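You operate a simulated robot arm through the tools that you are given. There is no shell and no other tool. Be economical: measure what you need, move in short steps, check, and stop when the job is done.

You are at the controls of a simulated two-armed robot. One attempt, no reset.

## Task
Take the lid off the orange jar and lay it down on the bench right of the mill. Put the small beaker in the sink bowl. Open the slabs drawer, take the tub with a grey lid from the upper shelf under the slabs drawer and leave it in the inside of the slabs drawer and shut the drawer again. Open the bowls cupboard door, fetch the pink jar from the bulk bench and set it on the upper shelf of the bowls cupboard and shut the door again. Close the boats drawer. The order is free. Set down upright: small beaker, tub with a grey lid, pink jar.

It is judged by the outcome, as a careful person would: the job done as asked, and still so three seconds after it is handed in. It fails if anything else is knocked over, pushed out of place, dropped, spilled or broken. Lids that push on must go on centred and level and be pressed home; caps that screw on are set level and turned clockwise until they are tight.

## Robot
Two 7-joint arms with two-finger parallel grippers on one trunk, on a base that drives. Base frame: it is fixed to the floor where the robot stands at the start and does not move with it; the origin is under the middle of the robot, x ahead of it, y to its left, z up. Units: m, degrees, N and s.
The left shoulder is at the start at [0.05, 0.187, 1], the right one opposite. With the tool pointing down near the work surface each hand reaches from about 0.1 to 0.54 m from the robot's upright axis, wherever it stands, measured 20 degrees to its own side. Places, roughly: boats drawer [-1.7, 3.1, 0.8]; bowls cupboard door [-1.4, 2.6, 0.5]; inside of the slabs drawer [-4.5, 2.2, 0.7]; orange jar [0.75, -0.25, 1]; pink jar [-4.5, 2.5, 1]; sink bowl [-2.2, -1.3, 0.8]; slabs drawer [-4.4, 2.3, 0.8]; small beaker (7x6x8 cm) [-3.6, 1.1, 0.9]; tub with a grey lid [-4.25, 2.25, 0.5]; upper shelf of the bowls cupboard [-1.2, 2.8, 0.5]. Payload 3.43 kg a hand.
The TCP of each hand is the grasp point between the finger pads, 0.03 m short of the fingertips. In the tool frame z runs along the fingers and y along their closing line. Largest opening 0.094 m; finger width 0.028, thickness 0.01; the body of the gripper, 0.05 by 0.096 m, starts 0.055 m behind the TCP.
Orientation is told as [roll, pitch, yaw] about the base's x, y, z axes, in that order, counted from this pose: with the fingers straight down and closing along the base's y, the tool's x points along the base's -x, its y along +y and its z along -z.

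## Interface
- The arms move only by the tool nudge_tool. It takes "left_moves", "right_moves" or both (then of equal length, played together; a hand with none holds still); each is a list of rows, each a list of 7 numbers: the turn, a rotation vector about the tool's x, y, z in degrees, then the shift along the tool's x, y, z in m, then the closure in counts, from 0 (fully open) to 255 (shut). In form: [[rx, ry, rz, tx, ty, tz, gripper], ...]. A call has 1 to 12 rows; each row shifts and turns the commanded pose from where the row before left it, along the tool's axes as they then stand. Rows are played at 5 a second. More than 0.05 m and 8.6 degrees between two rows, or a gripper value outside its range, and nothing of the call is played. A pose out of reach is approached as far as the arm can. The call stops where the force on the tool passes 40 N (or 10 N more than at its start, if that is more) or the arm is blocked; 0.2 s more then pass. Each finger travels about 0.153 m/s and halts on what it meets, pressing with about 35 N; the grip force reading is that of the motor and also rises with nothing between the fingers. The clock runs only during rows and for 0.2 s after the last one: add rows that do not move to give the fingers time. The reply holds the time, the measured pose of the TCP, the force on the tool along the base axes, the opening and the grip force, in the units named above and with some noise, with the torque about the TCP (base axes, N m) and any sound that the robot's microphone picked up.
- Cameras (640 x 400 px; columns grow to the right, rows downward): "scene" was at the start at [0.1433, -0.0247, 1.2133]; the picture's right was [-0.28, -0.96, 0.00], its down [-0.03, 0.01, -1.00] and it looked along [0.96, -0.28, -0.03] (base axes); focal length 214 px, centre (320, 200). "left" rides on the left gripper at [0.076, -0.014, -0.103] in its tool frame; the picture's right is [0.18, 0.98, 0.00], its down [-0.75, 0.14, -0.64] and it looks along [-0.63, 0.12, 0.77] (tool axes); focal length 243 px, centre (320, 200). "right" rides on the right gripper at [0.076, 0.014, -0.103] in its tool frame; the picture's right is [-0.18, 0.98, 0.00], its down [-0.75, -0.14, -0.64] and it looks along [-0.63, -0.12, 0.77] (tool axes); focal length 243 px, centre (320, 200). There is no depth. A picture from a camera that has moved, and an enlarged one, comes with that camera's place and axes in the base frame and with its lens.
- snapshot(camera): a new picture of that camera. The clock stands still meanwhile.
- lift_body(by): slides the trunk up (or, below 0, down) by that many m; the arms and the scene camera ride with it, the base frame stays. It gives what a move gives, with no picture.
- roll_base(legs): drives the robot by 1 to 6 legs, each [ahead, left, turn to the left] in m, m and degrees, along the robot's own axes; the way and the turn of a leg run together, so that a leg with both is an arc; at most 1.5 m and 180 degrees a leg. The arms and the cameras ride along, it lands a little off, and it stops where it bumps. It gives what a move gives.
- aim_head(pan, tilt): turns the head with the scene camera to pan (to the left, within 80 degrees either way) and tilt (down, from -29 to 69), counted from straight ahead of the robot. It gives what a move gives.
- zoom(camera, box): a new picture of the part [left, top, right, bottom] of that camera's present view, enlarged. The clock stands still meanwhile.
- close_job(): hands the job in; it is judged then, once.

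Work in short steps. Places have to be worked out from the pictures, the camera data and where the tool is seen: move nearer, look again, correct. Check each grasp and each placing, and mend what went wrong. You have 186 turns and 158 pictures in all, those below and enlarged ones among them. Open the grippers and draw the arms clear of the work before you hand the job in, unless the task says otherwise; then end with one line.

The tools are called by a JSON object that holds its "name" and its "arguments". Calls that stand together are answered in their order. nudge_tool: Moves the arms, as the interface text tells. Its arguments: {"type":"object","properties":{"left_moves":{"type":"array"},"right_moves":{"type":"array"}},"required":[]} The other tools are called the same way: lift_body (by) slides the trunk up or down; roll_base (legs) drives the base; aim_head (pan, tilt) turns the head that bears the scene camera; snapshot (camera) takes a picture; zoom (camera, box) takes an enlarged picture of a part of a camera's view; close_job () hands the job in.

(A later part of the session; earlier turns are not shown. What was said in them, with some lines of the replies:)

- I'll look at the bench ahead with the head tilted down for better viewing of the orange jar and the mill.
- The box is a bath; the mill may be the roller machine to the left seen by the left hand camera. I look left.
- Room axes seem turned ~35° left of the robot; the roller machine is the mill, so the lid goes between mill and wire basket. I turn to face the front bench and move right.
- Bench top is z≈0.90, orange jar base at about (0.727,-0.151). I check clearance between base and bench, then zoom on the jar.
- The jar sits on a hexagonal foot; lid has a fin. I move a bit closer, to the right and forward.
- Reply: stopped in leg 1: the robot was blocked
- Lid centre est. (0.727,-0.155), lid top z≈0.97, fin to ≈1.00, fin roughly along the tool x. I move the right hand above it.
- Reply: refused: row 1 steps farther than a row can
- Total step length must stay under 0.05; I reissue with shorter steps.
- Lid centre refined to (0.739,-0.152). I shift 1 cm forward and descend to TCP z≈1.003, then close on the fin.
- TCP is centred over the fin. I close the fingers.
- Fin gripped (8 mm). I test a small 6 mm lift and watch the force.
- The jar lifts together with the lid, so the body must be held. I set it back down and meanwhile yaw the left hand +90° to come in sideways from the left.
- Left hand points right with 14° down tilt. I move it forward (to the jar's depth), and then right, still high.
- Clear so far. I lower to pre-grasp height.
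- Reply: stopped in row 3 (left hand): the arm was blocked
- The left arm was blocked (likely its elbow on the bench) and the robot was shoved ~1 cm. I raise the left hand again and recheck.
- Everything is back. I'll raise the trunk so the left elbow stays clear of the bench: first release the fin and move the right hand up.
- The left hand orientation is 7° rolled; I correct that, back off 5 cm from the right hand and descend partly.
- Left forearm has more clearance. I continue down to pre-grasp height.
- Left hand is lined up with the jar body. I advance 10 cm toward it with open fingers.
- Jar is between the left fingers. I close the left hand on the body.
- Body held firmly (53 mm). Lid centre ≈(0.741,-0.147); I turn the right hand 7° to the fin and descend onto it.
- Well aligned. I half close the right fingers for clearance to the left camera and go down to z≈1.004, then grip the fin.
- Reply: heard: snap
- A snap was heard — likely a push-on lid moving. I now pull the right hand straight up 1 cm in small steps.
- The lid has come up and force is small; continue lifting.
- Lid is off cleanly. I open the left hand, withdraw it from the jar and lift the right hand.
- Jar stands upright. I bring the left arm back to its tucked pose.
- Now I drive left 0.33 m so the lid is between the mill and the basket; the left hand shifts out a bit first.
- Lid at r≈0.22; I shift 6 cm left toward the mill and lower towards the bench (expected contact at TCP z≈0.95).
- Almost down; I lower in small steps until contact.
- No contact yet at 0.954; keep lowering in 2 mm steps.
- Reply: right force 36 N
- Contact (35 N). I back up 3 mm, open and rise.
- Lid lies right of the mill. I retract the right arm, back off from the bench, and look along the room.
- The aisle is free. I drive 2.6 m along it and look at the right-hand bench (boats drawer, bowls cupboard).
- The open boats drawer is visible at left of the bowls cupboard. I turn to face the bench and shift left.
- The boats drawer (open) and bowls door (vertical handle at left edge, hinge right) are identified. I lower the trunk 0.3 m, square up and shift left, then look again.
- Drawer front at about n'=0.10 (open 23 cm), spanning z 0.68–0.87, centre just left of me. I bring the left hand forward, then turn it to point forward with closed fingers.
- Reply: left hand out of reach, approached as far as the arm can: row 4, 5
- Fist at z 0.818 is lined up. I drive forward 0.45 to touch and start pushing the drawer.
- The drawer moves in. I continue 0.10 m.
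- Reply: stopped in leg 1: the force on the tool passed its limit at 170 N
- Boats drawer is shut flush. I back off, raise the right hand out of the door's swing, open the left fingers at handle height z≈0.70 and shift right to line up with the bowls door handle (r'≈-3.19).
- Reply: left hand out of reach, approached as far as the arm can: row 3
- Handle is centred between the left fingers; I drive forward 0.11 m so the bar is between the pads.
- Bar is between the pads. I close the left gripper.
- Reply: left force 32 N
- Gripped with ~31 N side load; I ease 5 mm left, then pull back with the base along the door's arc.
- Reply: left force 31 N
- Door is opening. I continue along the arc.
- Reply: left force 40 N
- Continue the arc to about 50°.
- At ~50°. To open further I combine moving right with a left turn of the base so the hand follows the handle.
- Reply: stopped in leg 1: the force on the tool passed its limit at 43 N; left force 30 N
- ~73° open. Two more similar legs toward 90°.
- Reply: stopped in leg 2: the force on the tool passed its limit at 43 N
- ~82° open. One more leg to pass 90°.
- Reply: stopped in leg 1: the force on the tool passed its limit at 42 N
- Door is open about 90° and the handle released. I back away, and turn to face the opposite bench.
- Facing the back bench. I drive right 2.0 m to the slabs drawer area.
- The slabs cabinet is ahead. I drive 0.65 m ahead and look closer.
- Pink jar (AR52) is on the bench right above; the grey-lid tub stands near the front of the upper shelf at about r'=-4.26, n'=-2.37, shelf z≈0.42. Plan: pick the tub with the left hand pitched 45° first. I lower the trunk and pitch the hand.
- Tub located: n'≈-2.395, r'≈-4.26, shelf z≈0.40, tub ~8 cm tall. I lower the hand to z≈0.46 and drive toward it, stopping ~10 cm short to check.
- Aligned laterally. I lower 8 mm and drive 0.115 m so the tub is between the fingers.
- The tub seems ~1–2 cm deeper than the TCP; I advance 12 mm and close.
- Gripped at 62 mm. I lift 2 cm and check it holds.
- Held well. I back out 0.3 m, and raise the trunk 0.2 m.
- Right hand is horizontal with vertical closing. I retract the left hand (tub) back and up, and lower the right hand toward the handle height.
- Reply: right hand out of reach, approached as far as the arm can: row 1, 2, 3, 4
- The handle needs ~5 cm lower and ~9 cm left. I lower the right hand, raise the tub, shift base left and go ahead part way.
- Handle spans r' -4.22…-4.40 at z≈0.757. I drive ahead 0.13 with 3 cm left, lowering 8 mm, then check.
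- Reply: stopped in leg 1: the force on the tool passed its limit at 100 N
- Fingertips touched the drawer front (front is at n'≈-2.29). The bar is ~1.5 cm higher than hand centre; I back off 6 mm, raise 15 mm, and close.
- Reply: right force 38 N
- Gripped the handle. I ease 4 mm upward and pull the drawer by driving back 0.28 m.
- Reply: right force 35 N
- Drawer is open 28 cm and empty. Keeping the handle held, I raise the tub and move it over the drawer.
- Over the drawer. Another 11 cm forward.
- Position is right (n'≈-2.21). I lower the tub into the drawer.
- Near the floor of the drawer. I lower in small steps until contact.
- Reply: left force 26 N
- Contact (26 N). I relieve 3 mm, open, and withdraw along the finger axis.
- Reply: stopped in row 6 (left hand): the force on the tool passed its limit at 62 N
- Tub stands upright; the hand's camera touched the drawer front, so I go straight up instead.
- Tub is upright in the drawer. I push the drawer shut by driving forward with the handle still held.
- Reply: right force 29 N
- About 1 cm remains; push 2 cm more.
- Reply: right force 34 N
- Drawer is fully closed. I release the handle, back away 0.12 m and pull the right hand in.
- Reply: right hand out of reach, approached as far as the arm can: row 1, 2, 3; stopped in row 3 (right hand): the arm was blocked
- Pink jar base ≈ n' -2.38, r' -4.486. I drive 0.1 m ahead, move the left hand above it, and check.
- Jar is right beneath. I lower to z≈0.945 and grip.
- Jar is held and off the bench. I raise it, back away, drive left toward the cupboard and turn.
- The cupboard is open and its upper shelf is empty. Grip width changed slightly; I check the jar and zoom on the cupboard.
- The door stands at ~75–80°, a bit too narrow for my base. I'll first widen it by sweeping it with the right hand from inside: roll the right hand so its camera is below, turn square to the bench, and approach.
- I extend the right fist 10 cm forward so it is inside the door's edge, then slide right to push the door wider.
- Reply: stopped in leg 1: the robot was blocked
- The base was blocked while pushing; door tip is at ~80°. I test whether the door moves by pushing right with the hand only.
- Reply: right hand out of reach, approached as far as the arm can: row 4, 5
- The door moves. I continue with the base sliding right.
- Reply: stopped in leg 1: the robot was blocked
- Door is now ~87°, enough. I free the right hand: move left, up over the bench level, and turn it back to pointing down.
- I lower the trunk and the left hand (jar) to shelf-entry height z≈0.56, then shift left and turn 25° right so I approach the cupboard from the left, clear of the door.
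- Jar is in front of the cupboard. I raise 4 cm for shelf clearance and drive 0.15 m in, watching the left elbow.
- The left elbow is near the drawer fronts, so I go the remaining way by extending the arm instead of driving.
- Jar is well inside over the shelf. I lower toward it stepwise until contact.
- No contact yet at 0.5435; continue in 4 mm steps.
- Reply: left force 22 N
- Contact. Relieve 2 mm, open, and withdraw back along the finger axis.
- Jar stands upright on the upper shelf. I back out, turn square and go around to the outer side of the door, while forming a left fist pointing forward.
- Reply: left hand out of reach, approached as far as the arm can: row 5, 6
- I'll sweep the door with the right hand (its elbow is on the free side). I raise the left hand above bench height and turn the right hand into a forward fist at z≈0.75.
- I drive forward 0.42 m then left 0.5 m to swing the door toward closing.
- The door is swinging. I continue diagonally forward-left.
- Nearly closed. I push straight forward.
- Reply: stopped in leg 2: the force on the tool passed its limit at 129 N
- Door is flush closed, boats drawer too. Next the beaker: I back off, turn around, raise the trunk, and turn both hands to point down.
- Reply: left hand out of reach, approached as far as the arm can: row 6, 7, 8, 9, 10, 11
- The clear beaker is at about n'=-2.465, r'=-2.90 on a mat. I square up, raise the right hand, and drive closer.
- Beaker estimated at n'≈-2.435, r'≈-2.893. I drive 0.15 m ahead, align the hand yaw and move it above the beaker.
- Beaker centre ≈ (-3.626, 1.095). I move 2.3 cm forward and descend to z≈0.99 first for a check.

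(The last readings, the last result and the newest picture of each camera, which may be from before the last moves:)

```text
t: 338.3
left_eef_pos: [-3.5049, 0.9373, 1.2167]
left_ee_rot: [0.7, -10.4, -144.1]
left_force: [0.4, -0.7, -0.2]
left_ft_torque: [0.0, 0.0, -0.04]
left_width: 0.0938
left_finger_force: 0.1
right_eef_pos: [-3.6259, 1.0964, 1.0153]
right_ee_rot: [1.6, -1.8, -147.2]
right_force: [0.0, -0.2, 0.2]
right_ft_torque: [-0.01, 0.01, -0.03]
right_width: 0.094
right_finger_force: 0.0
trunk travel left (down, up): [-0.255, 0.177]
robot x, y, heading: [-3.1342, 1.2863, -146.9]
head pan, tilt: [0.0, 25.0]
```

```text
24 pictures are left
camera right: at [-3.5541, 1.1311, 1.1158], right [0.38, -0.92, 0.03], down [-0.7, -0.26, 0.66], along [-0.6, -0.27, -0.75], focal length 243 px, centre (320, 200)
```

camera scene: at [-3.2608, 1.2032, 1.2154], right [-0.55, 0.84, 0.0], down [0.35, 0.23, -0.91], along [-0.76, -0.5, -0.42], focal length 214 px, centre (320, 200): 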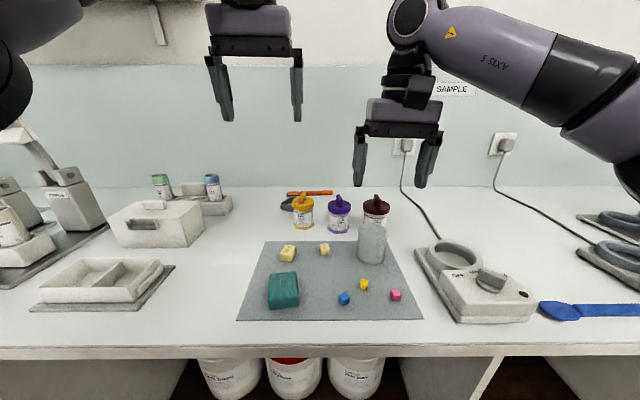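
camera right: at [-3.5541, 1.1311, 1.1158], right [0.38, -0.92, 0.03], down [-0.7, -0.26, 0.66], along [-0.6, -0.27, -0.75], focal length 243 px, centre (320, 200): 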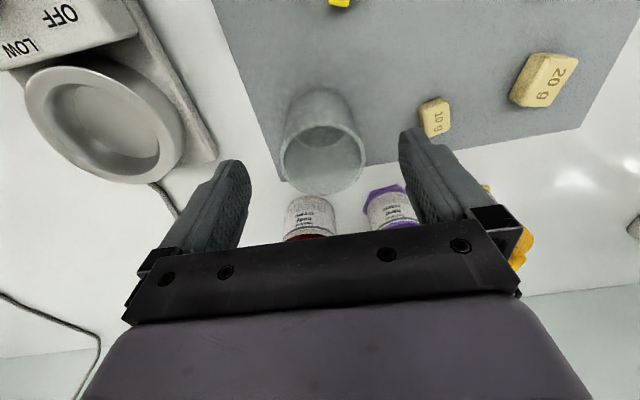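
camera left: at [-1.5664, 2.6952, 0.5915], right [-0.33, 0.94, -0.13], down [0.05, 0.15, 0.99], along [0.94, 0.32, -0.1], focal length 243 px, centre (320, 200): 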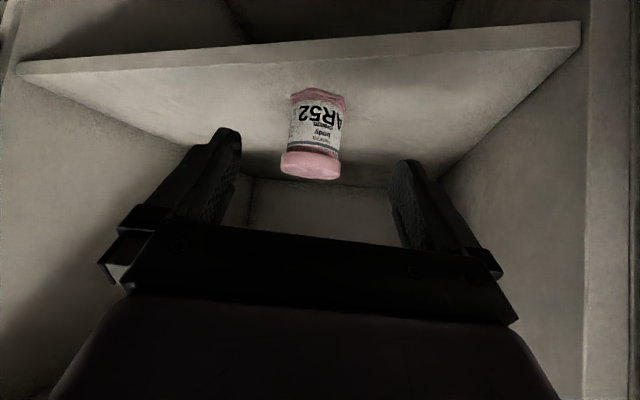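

Well centred. I descend to z≈0.95 and close gently.

{"name": "nudge_tool", "arguments": {"right_moves": [[0, 0, 0, 0, 0, 0.03, 0], [0, 0, 0, 0, 0, 0.033, 0], [0, 0, 0, 0, 0, 0, 0], [0, 0, 0, 0, 0, 0, 60], [0, 0, 0, 0, 0, 0, 100], [0, 0, 0, 0, 0, 0, 140], [0, 0, 0, 0, 0, 0, 140], [0, 0, 0, 0, 0, 0, 140]]}}

{"name": "snapshot", "arguments": {"camera": "right"}}

```text
t: 340.1
left_eef_pos: [-3.5055, 0.9375, 1.2159]
left_ee_rot: [0.8, -10.2, -144.1]
left_force: [-0.6, -0.1, 0.0]
left_ft_torque: [0.0, 0.02, -0.03]
left_width: 0.0942
left_finger_force: 0.0
right_eef_pos: [-3.6256, 1.0933, 0.9527]
right_ee_rot: [1.6, -1.7, -147.1]
right_force: [-1.4, -0.5, 0.1]
right_ft_torque: [-0.03, -0.03, 0.02]
right_width: 0.0652
right_finger_force: 34.6
trunk travel left (down, up): [-0.255, 0.177]
robot x, y, heading: [-3.1311, 1.2869, -146.9]
head pan, tilt: [0.0, 25.0]
```

```text
23 pictures are left
camera right: at [-3.5544, 1.1283, 1.0534], right [0.38, -0.92, 0.03], down [-0.7, -0.26, 0.66], along [-0.6, -0.27, -0.75], focal length 243 px, centre (320, 200)
```

right: 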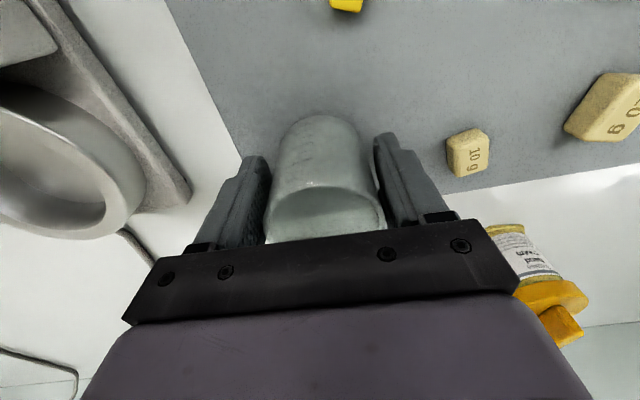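

Beaker gripped (65 mm). I lift it, back into the aisle and drive toward the sink.

{"name": "nudge_tool", "arguments": {"right_moves": [[0, 0, 0, 0, 0, -0.02, 140], [0, 0, 0, 0, 0, -0.04, 140], [0, 0, 0, 0, 0, -0.045, 140], [0, 0, 0, 0, 0, -0.045, 140], [0, 0, 0, 0, 0, -0.03, 140], [0, 0, 0, 0, 0, 0, 140]]}}

{"name": "roll_base", "arguments": {"legs": [[-0.5, 0, 0], [0, 1.4, 0], [0, 1.3, 0]]}}

{"name": "snapshot", "arguments": {"camera": "scene"}}

```text
t: 341.5
left_eef_pos: [-3.5059, 0.9359, 1.2155]
left_ee_rot: [0.8, -10.3, -144.1]
left_force: [-0.6, 0.6, -0.3]
left_ft_torque: [-0.01, 0.01, 0.03]
left_width: 0.0939
left_finger_force: 0.1
right_eef_pos: [-3.6246, 1.1007, 1.1319]
right_ee_rot: [1.5, -1.7, -147.1]
right_force: [-0.4, 0.4, -0.1]
right_ft_torque: [-0.03, 0.01, -0.01]
right_width: 0.0644
right_finger_force: 35.0
trunk travel left (down, up): [-0.255, 0.177]
robot x, y, heading: [-3.1319, 1.2851, -147.1]
head pan, tilt: [0.0, 25.0]
```

```text
t: 367.5
left_eef_pos: [-1.6634, -1.0429, 1.2166]
left_ee_rot: [0.8, -10.3, -145.5]
left_force: [1.1, -0.4, 0.7]
left_ft_torque: [0.01, 0.02, 0.0]
left_width: 0.094
left_finger_force: 0.1
right_eef_pos: [-1.7775, -0.8765, 1.1316]
right_ee_rot: [1.6, -1.8, -148.5]
right_force: [-0.5, -0.1, -1.7]
right_ft_torque: [-0.01, -0.02, -0.01]
right_width: 0.0637
right_finger_force: 35.0
trunk travel left (down, up): [-0.255, 0.177]
robot x, y, heading: [-1.2747, -0.705, -148.4]
head pan, tilt: [0.0, 25.0]
```

```text
22 pictures are left
camera scene: at [-1.4119, -0.7834, 1.2154], right [-0.53, 0.85, 0.0], down [0.36, 0.22, -0.91], along [-0.77, -0.48, -0.42], focal length 214 px, centre (320, 200)
```

scene: 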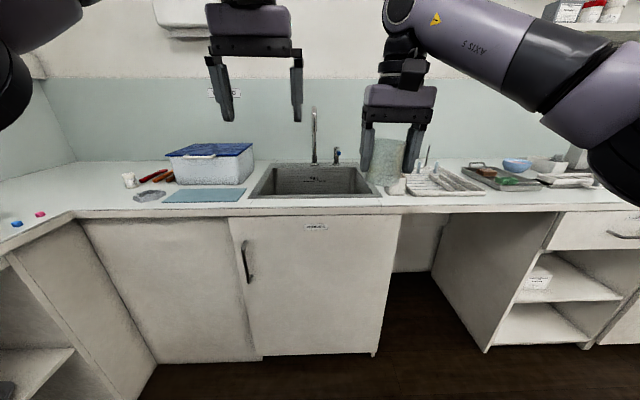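

The beaker is held; sink bowl centre ≈ n' -2.54, r' -0.10. I square up and drive so the beaker is over the bowl.

{"name": "roll_base", "arguments": {"legs": [[0, 0, 1.4], [0.25, 0.108, 0], [0.24, 0, 0]]}}

{"name": "aim_head", "arguments": {"pan": -5, "tilt": 40}}

{"name": "snapshot", "arguments": {"camera": "scene"}}

{"name": "snapshot", "arguments": {"camera": "right"}}

```text
t: 371.2
left_eef_pos: [-1.9844, -1.3957, 1.2143]
left_ee_rot: [0.9, -10.0, -144.2]
left_force: [-0.1, 0.1, 0.7]
left_ft_torque: [0.02, 0.01, 0.04]
left_width: 0.0942
left_finger_force: 0.1
right_eef_pos: [-2.1048, -1.2298, 1.1303]
right_ee_rot: [1.6, -1.6, -147.3]
right_force: [-0.1, 0.5, -0.1]
right_ft_torque: [-0.01, 0.06, 0.01]
right_width: 0.0636
right_finger_force: 35.1
trunk travel left (down, up): [-0.255, 0.177]
robot x, y, heading: [-1.6115, -1.0464, -146.9]
head pan, tilt: [0.0, 25.0]
stopped in leg 3: the robot was blocked; the commanded pose is now the measured one
```

```text
t: 371.9
left_eef_pos: [-1.9855, -1.3958, 1.2128]
left_ee_rot: [0.8, -10.2, -144.0]
left_force: [-0.1, -0.1, -0.5]
left_ft_torque: [0.04, -0.03, -0.02]
left_width: 0.0939
left_finger_force: 0.0
right_eef_pos: [-2.1041, -1.2309, 1.1308]
right_ee_rot: [1.6, -1.7, -147.3]
right_force: [-0.4, 0.0, -0.3]
right_ft_torque: [0.03, 0.0, -0.01]
right_width: 0.0636
right_finger_force: 34.9
trunk travel left (down, up): [-0.255, 0.177]
robot x, y, heading: [-1.6085, -1.0505, -147.0]
head pan, tilt: [-5.0, 40.0]
```

```text
21 pictures are left
camera scene: at [-1.7377, -1.1194, 1.1921], right [-0.47, 0.88, 0.0], down [0.57, 0.3, -0.77], along [-0.68, -0.36, -0.64], focal length 214 px, centre (320, 200)
```

scene: 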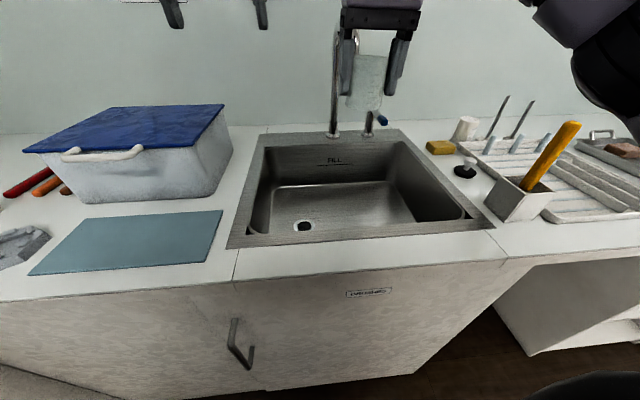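

```text
20 pictures are left
camera right: at [-2.0331, -1.1972, 1.2308], right [0.38, -0.93, 0.03], down [-0.7, -0.26, 0.66], along [-0.6, -0.27, -0.75], focal length 243 px, centre (320, 200)
```

right: 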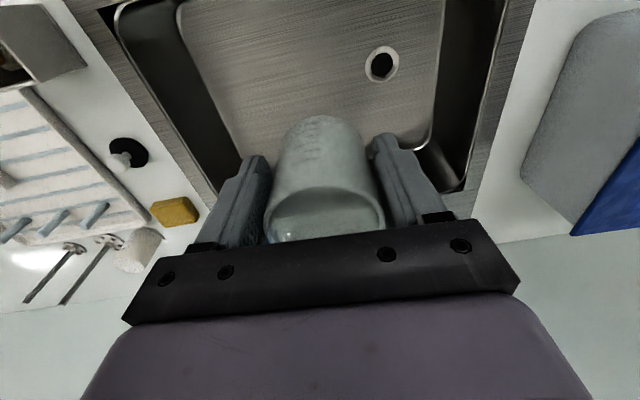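

The robot touches the cabinet; the beaker is at n' -2.436, r' -0.114, over the bowl (inner n' -2.34…-2.68; drain at r'≈0). I extend 4.5 cm further and lower in the bowl.

{"name": "nudge_tool", "arguments": {"right_moves": [[0, 0, 0, -0.023, 0, 0, 140], [0, 0, 0, -0.022, 0, 0, 140], [0, 0, 0, 0, 0, 0.045, 140], [0, 0, 0, 0, 0, 0.045, 140], [0, 0, 0, 0, 0, 0.045, 140], [0, 0, 0, 0, 0, 0.045, 140], [0, 0, 0, 0, 0, 0, 140]]}}

{"name": "snapshot", "arguments": {"camera": "scene"}}

{"name": "snapshot", "arguments": {"camera": "right"}}

```text
t: 373.5
left_eef_pos: [-1.9855, -1.3957, 1.2139]
left_ee_rot: [0.8, -10.1, -144.2]
left_force: [0.4, 0.7, 0.8]
left_ft_torque: [0.02, -0.01, 0.02]
left_width: 0.0941
left_finger_force: 0.0
right_eef_pos: [-2.1397, -1.2593, 0.9489]
right_ee_rot: [1.6, -1.6, -147.2]
right_force: [-0.1, 0.2, 0.5]
right_ft_torque: [0.02, -0.02, 0.0]
right_width: 0.0634
right_finger_force: 34.4
right hand out of reach, approached as far as the arm can: row 2
trunk travel left (down, up): [-0.255, 0.177]
robot x, y, heading: [-1.6109, -1.0476, -146.9]
head pan, tilt: [-5.0, 40.0]
```

```text
19 pictures are left
camera scene: at [-1.7376, -1.1194, 1.1921], right [-0.47, 0.88, 0.0], down [0.57, 0.3, -0.77], along [-0.68, -0.36, -0.64], focal length 214 px, centre (320, 200)
```

scene: 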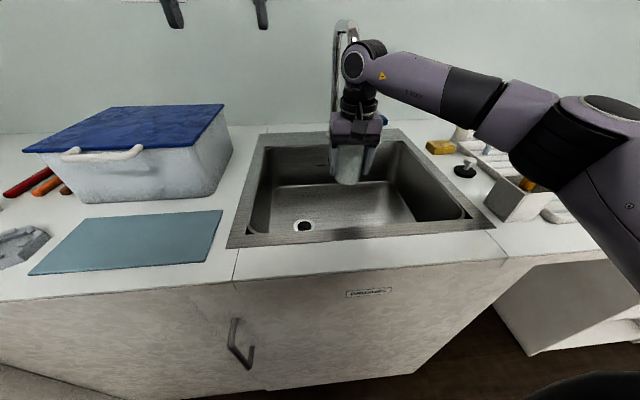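

```text
18 pictures are left
camera right: at [-2.0686, -1.225, 1.0499], right [0.38, -0.93, 0.03], down [-0.7, -0.26, 0.66], along [-0.6, -0.27, -0.75], focal length 243 px, centre (320, 200)
```

right: 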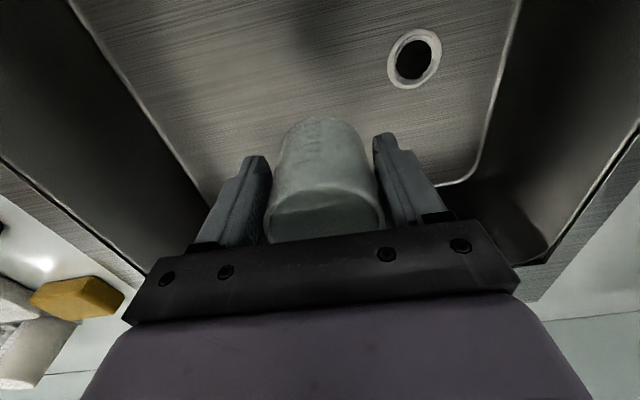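

Good. Continue lowering toward the bowl floor.

{"name": "nudge_tool", "arguments": {"right_moves": [[0, 0, 0, 0, 0, 0.04, 140], [0, 0, 0, 0, 0, 0.04, 140], [0, 0, 0, 0, 0, 0.02, 140], [0, 0, 0, 0, 0, 0.005, 140], [0, 0, 0, 0, 0, 0.005, 140], [0, 0, 0, 0, 0, 0.005, 140], [0, 0, 0, 0, 0, 0.005, 140], [0, 0, 0, 0, 0, 0, 140]]}}

{"name": "snapshot", "arguments": {"camera": "right"}}

```text
t: 375.3
left_eef_pos: [-1.9847, -1.3973, 1.2138]
left_ee_rot: [0.8, -10.2, -144.1]
left_force: [-0.5, 0.2, 0.8]
left_ft_torque: [-0.01, 0.02, 0.02]
left_width: 0.094
left_finger_force: 0.2
right_eef_pos: [-2.1412, -1.2635, 0.8293]
right_ee_rot: [1.6, -1.7, -147.4]
right_force: [-0.7, 0.4, 0.2]
right_ft_torque: [0.01, 0.02, 0.01]
right_width: 0.0636
right_finger_force: 35.0
trunk travel left (down, up): [-0.255, 0.177]
robot x, y, heading: [-1.6127, -1.0422, -146.7]
head pan, tilt: [-5.0, 40.0]
```

```text
17 pictures are left
camera right: at [-2.07, -1.2294, 0.9304], right [0.38, -0.93, 0.03], down [-0.7, -0.26, 0.66], along [-0.6, -0.27, -0.75], focal length 243 px, centre (320, 200)
```

right: 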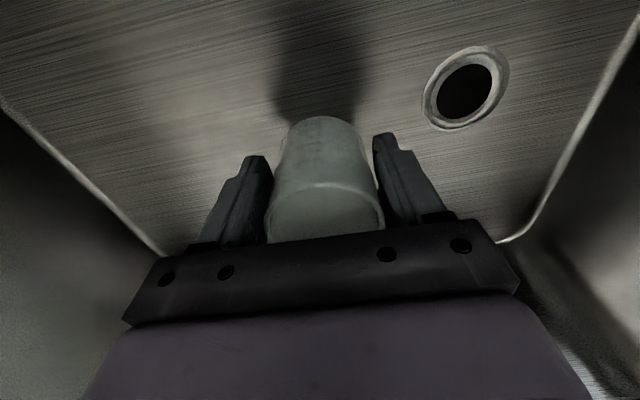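

{"name": "nudge_tool", "arguments": {"right_moves": [[0, 0, 0, 0, 0, 0.005, 140], [0, 0, 0, 0, 0, 0.005, 140], [0, 0, 0, 0, 0, 0.005, 140], [0, 0, 0, 0, 0, 0.004, 140], [0, 0, 0, 0, 0, 0.004, 140], [0, 0, 0, 0, 0, 0.003, 140], [0, 0, 0, 0, 0, 0.003, 140], [0, 0, 0, 0, 0, 0.003, 140], [0, 0, 0, 0, 0, 0, 140]]}}

{"name": "snapshot", "arguments": {"camera": "right"}}

```text
t: 377.3
left_eef_pos: [-1.984, -1.3957, 1.2152]
left_ee_rot: [0.9, -10.1, -144.1]
left_force: [0.1, 0.6, 0.1]
left_ft_torque: [0.01, 0.03, -0.02]
left_width: 0.0938
left_finger_force: 0.1
right_eef_pos: [-2.142, -1.2649, 0.8006]
right_ee_rot: [1.6, -1.7, -147.3]
right_force: [-1.5, 1.5, 14.3]
right_ft_torque: [0.33, 0.36, 0.01]
right_width: 0.0636
right_finger_force: 34.7
trunk travel left (down, up): [-0.255, 0.177]
robot x, y, heading: [-1.6142, -1.0444, -147.0]
head pan, tilt: [-5.0, 40.0]
```

```text
16 pictures are left
camera right: at [-2.0693, -1.2303, 0.9008], right [0.38, -0.93, 0.03], down [-0.7, -0.26, 0.66], along [-0.6, -0.27, -0.75], focal length 243 px, centre (320, 200)
```

right: 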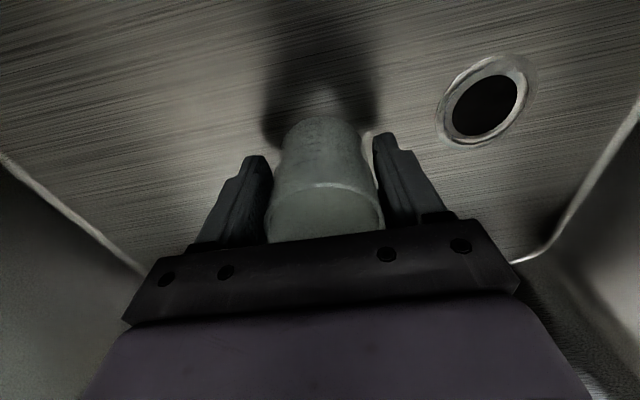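

Contact (14 N) with the bowl floor. I open and rise straight up.

{"name": "nudge_tool", "arguments": {"right_moves": [[0, 0, 0, 0, 0, 0, 80], [0, 0, 0, 0, 0, 0, 0], [0, 0, 0, 0, 0, 0, 0], [0, 0, 0, 0, 0, 0, 0], [0, 0, 0, 0, 0, -0.03, 0], [0, 0, 0, 0, 0, -0.04, 0], [0, 0, 0, 0, 0, -0.045, 0], [0, 0, 0, 0, 0, -0.045, 0], [0, 0, 0, 0, 0, -0.045, 0], [0, 0, 0, 0, 0, -0.045, 0], [0, 0, 0, 0, 0, 0, 0]]}}

{"name": "snapshot", "arguments": {"camera": "right"}}

{"name": "snapshot", "arguments": {"camera": "scene"}}

```text
t: 379.7
left_eef_pos: [-1.987, -1.396, 1.2138]
left_ee_rot: [0.8, -10.2, -144.2]
left_force: [-1.0, -0.5, -1.1]
left_ft_torque: [-0.01, -0.02, 0.0]
left_width: 0.094
left_finger_force: 0.1
right_eef_pos: [-2.1377, -1.2538, 1.0476]
right_ee_rot: [1.7, -1.5, -147.3]
right_force: [-0.1, 0.6, -0.6]
right_ft_torque: [-0.02, 0.0, -0.03]
right_width: 0.0941
right_finger_force: 0.0
trunk travel left (down, up): [-0.255, 0.177]
robot x, y, heading: [-1.6105, -1.0492, -146.9]
head pan, tilt: [-5.0, 40.0]
```

```text
15 pictures are left
camera right: at [-2.0671, -1.2204, 1.1483], right [0.38, -0.93, 0.03], down [-0.71, -0.26, 0.66], along [-0.6, -0.27, -0.75], focal length 243 px, centre (320, 200)
```

right: 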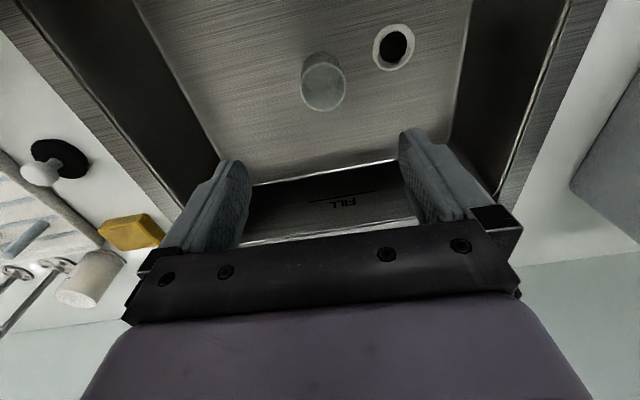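

```text
14 pictures are left
camera scene: at [-1.7377, -1.1194, 1.192], right [-0.47, 0.88, 0.0], down [0.57, 0.3, -0.77], along [-0.68, -0.36, -0.64], focal length 214 px, centre (320, 200)
```

scene: 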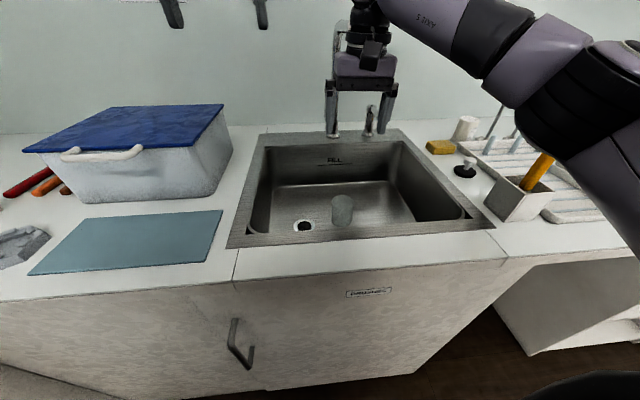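

Beaker stands upright in the sink bowl. I back away and turn to do a final check on the door and drawers.

{"name": "roll_base", "arguments": {"legs": [[-0.6, 0, 0], [0, 0, -90], [0.9, 0, 0]]}}

{"name": "aim_head", "arguments": {"pan": -15, "tilt": 12}}

{"name": "snapshot", "arguments": {"camera": "scene"}}

```text
t: 391.2
left_eef_pos: [-1.9425, 0.3997, 1.2135]
left_ee_rot: [0.9, -10.1, 125.9]
left_force: [-0.7, 0.0, 0.4]
left_ft_torque: [0.0, 0.01, -0.03]
left_width: 0.0942
left_finger_force: 0.0
right_eef_pos: [-1.8014, 0.5514, 1.0467]
right_ee_rot: [1.7, -1.6, 122.9]
right_force: [0.5, 0.0, 0.4]
right_ft_torque: [0.01, -0.01, -0.01]
right_width: 0.094
right_finger_force: 0.0
trunk travel left (down, up): [-0.255, 0.177]
robot x, y, heading: [-1.5957, 0.0236, 122.8]
head pan, tilt: [-5.0, 40.0]
```

```text
t: 392.2
left_eef_pos: [-1.9432, 0.398, 1.2134]
left_ee_rot: [0.8, -10.1, 125.9]
left_force: [-0.5, -0.1, -0.4]
left_ft_torque: [0.01, 0.03, -0.05]
left_width: 0.0939
left_finger_force: 0.0
right_eef_pos: [-1.8005, 0.5519, 1.0462]
right_ee_rot: [1.5, -1.6, 122.7]
right_force: [-0.1, 0.1, 0.0]
right_ft_torque: [0.02, -0.01, -0.05]
right_width: 0.0937
right_finger_force: 0.1
trunk travel left (down, up): [-0.255, 0.177]
robot x, y, heading: [-1.597, 0.0241, 123.1]
head pan, tilt: [-15.0, 12.0]
```

```text
13 pictures are left
camera scene: at [-1.6568, 0.1629, 1.2364], right [0.95, 0.31, 0.0], down [0.07, -0.2, -0.98], along [-0.3, 0.93, -0.21], focal length 214 px, centre (320, 200)
```

scene: 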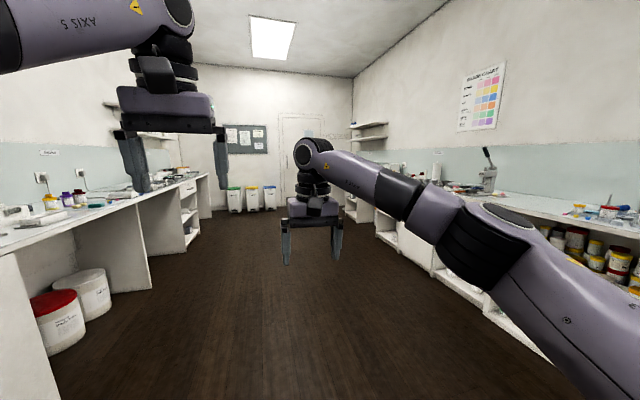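

{"name": "zoom", "arguments": {"camera": "scene", "box": [330, 150, 470, 270]}}

{"name": "zoom", "arguments": {"camera": "scene", "box": [120, 140, 230, 260]}}

```text
3.33 times, centred on (400, 210) of scene
camera zoom: at [-1.6568, 0.1629, 1.2364], right [0.95, 0.31, 0.0], down [0.07, -0.2, -0.98], along [-0.3, 0.93, -0.21], focal length 715 px, centre (53, 167)
```

zoom: 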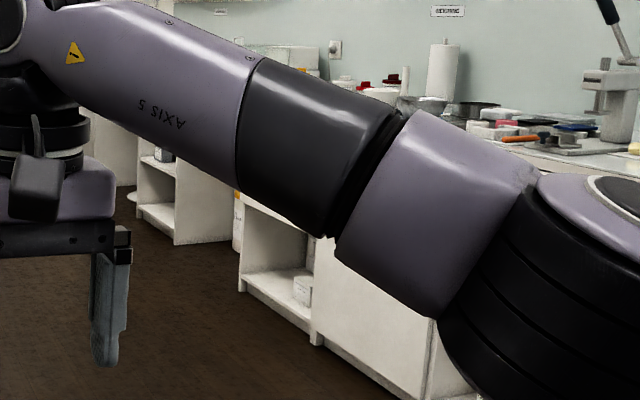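

```text
3.33 times, centred on (175, 200) of scene
camera zoom: at [-1.6568, 0.1629, 1.2364], right [0.95, 0.31, 0.0], down [0.07, -0.2, -0.98], along [-0.3, 0.93, -0.21], focal length 715 px, centre (803, 200)
```

zoom: 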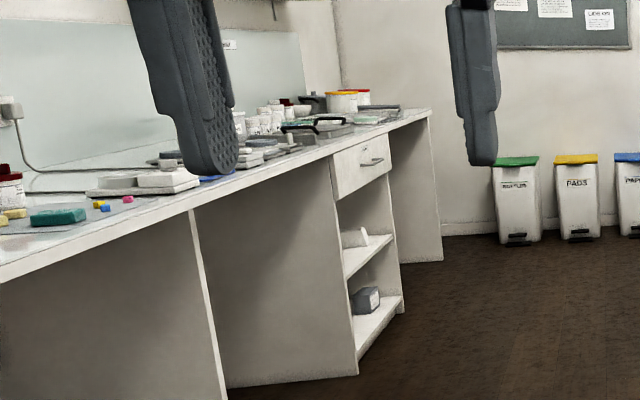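

The bowls door, the boats drawer and the slabs drawer are all shut. Both grippers are open and clear of the work, so I hand in.

{"name": "close_job", "arguments": {}}

```text
The job is handed in.
```

All five parts of the job are done and handed in; the final look confirmed the bowls door and slabs drawer are shut, but I did not reopen either to recheck the pink jar or the tub after closing.
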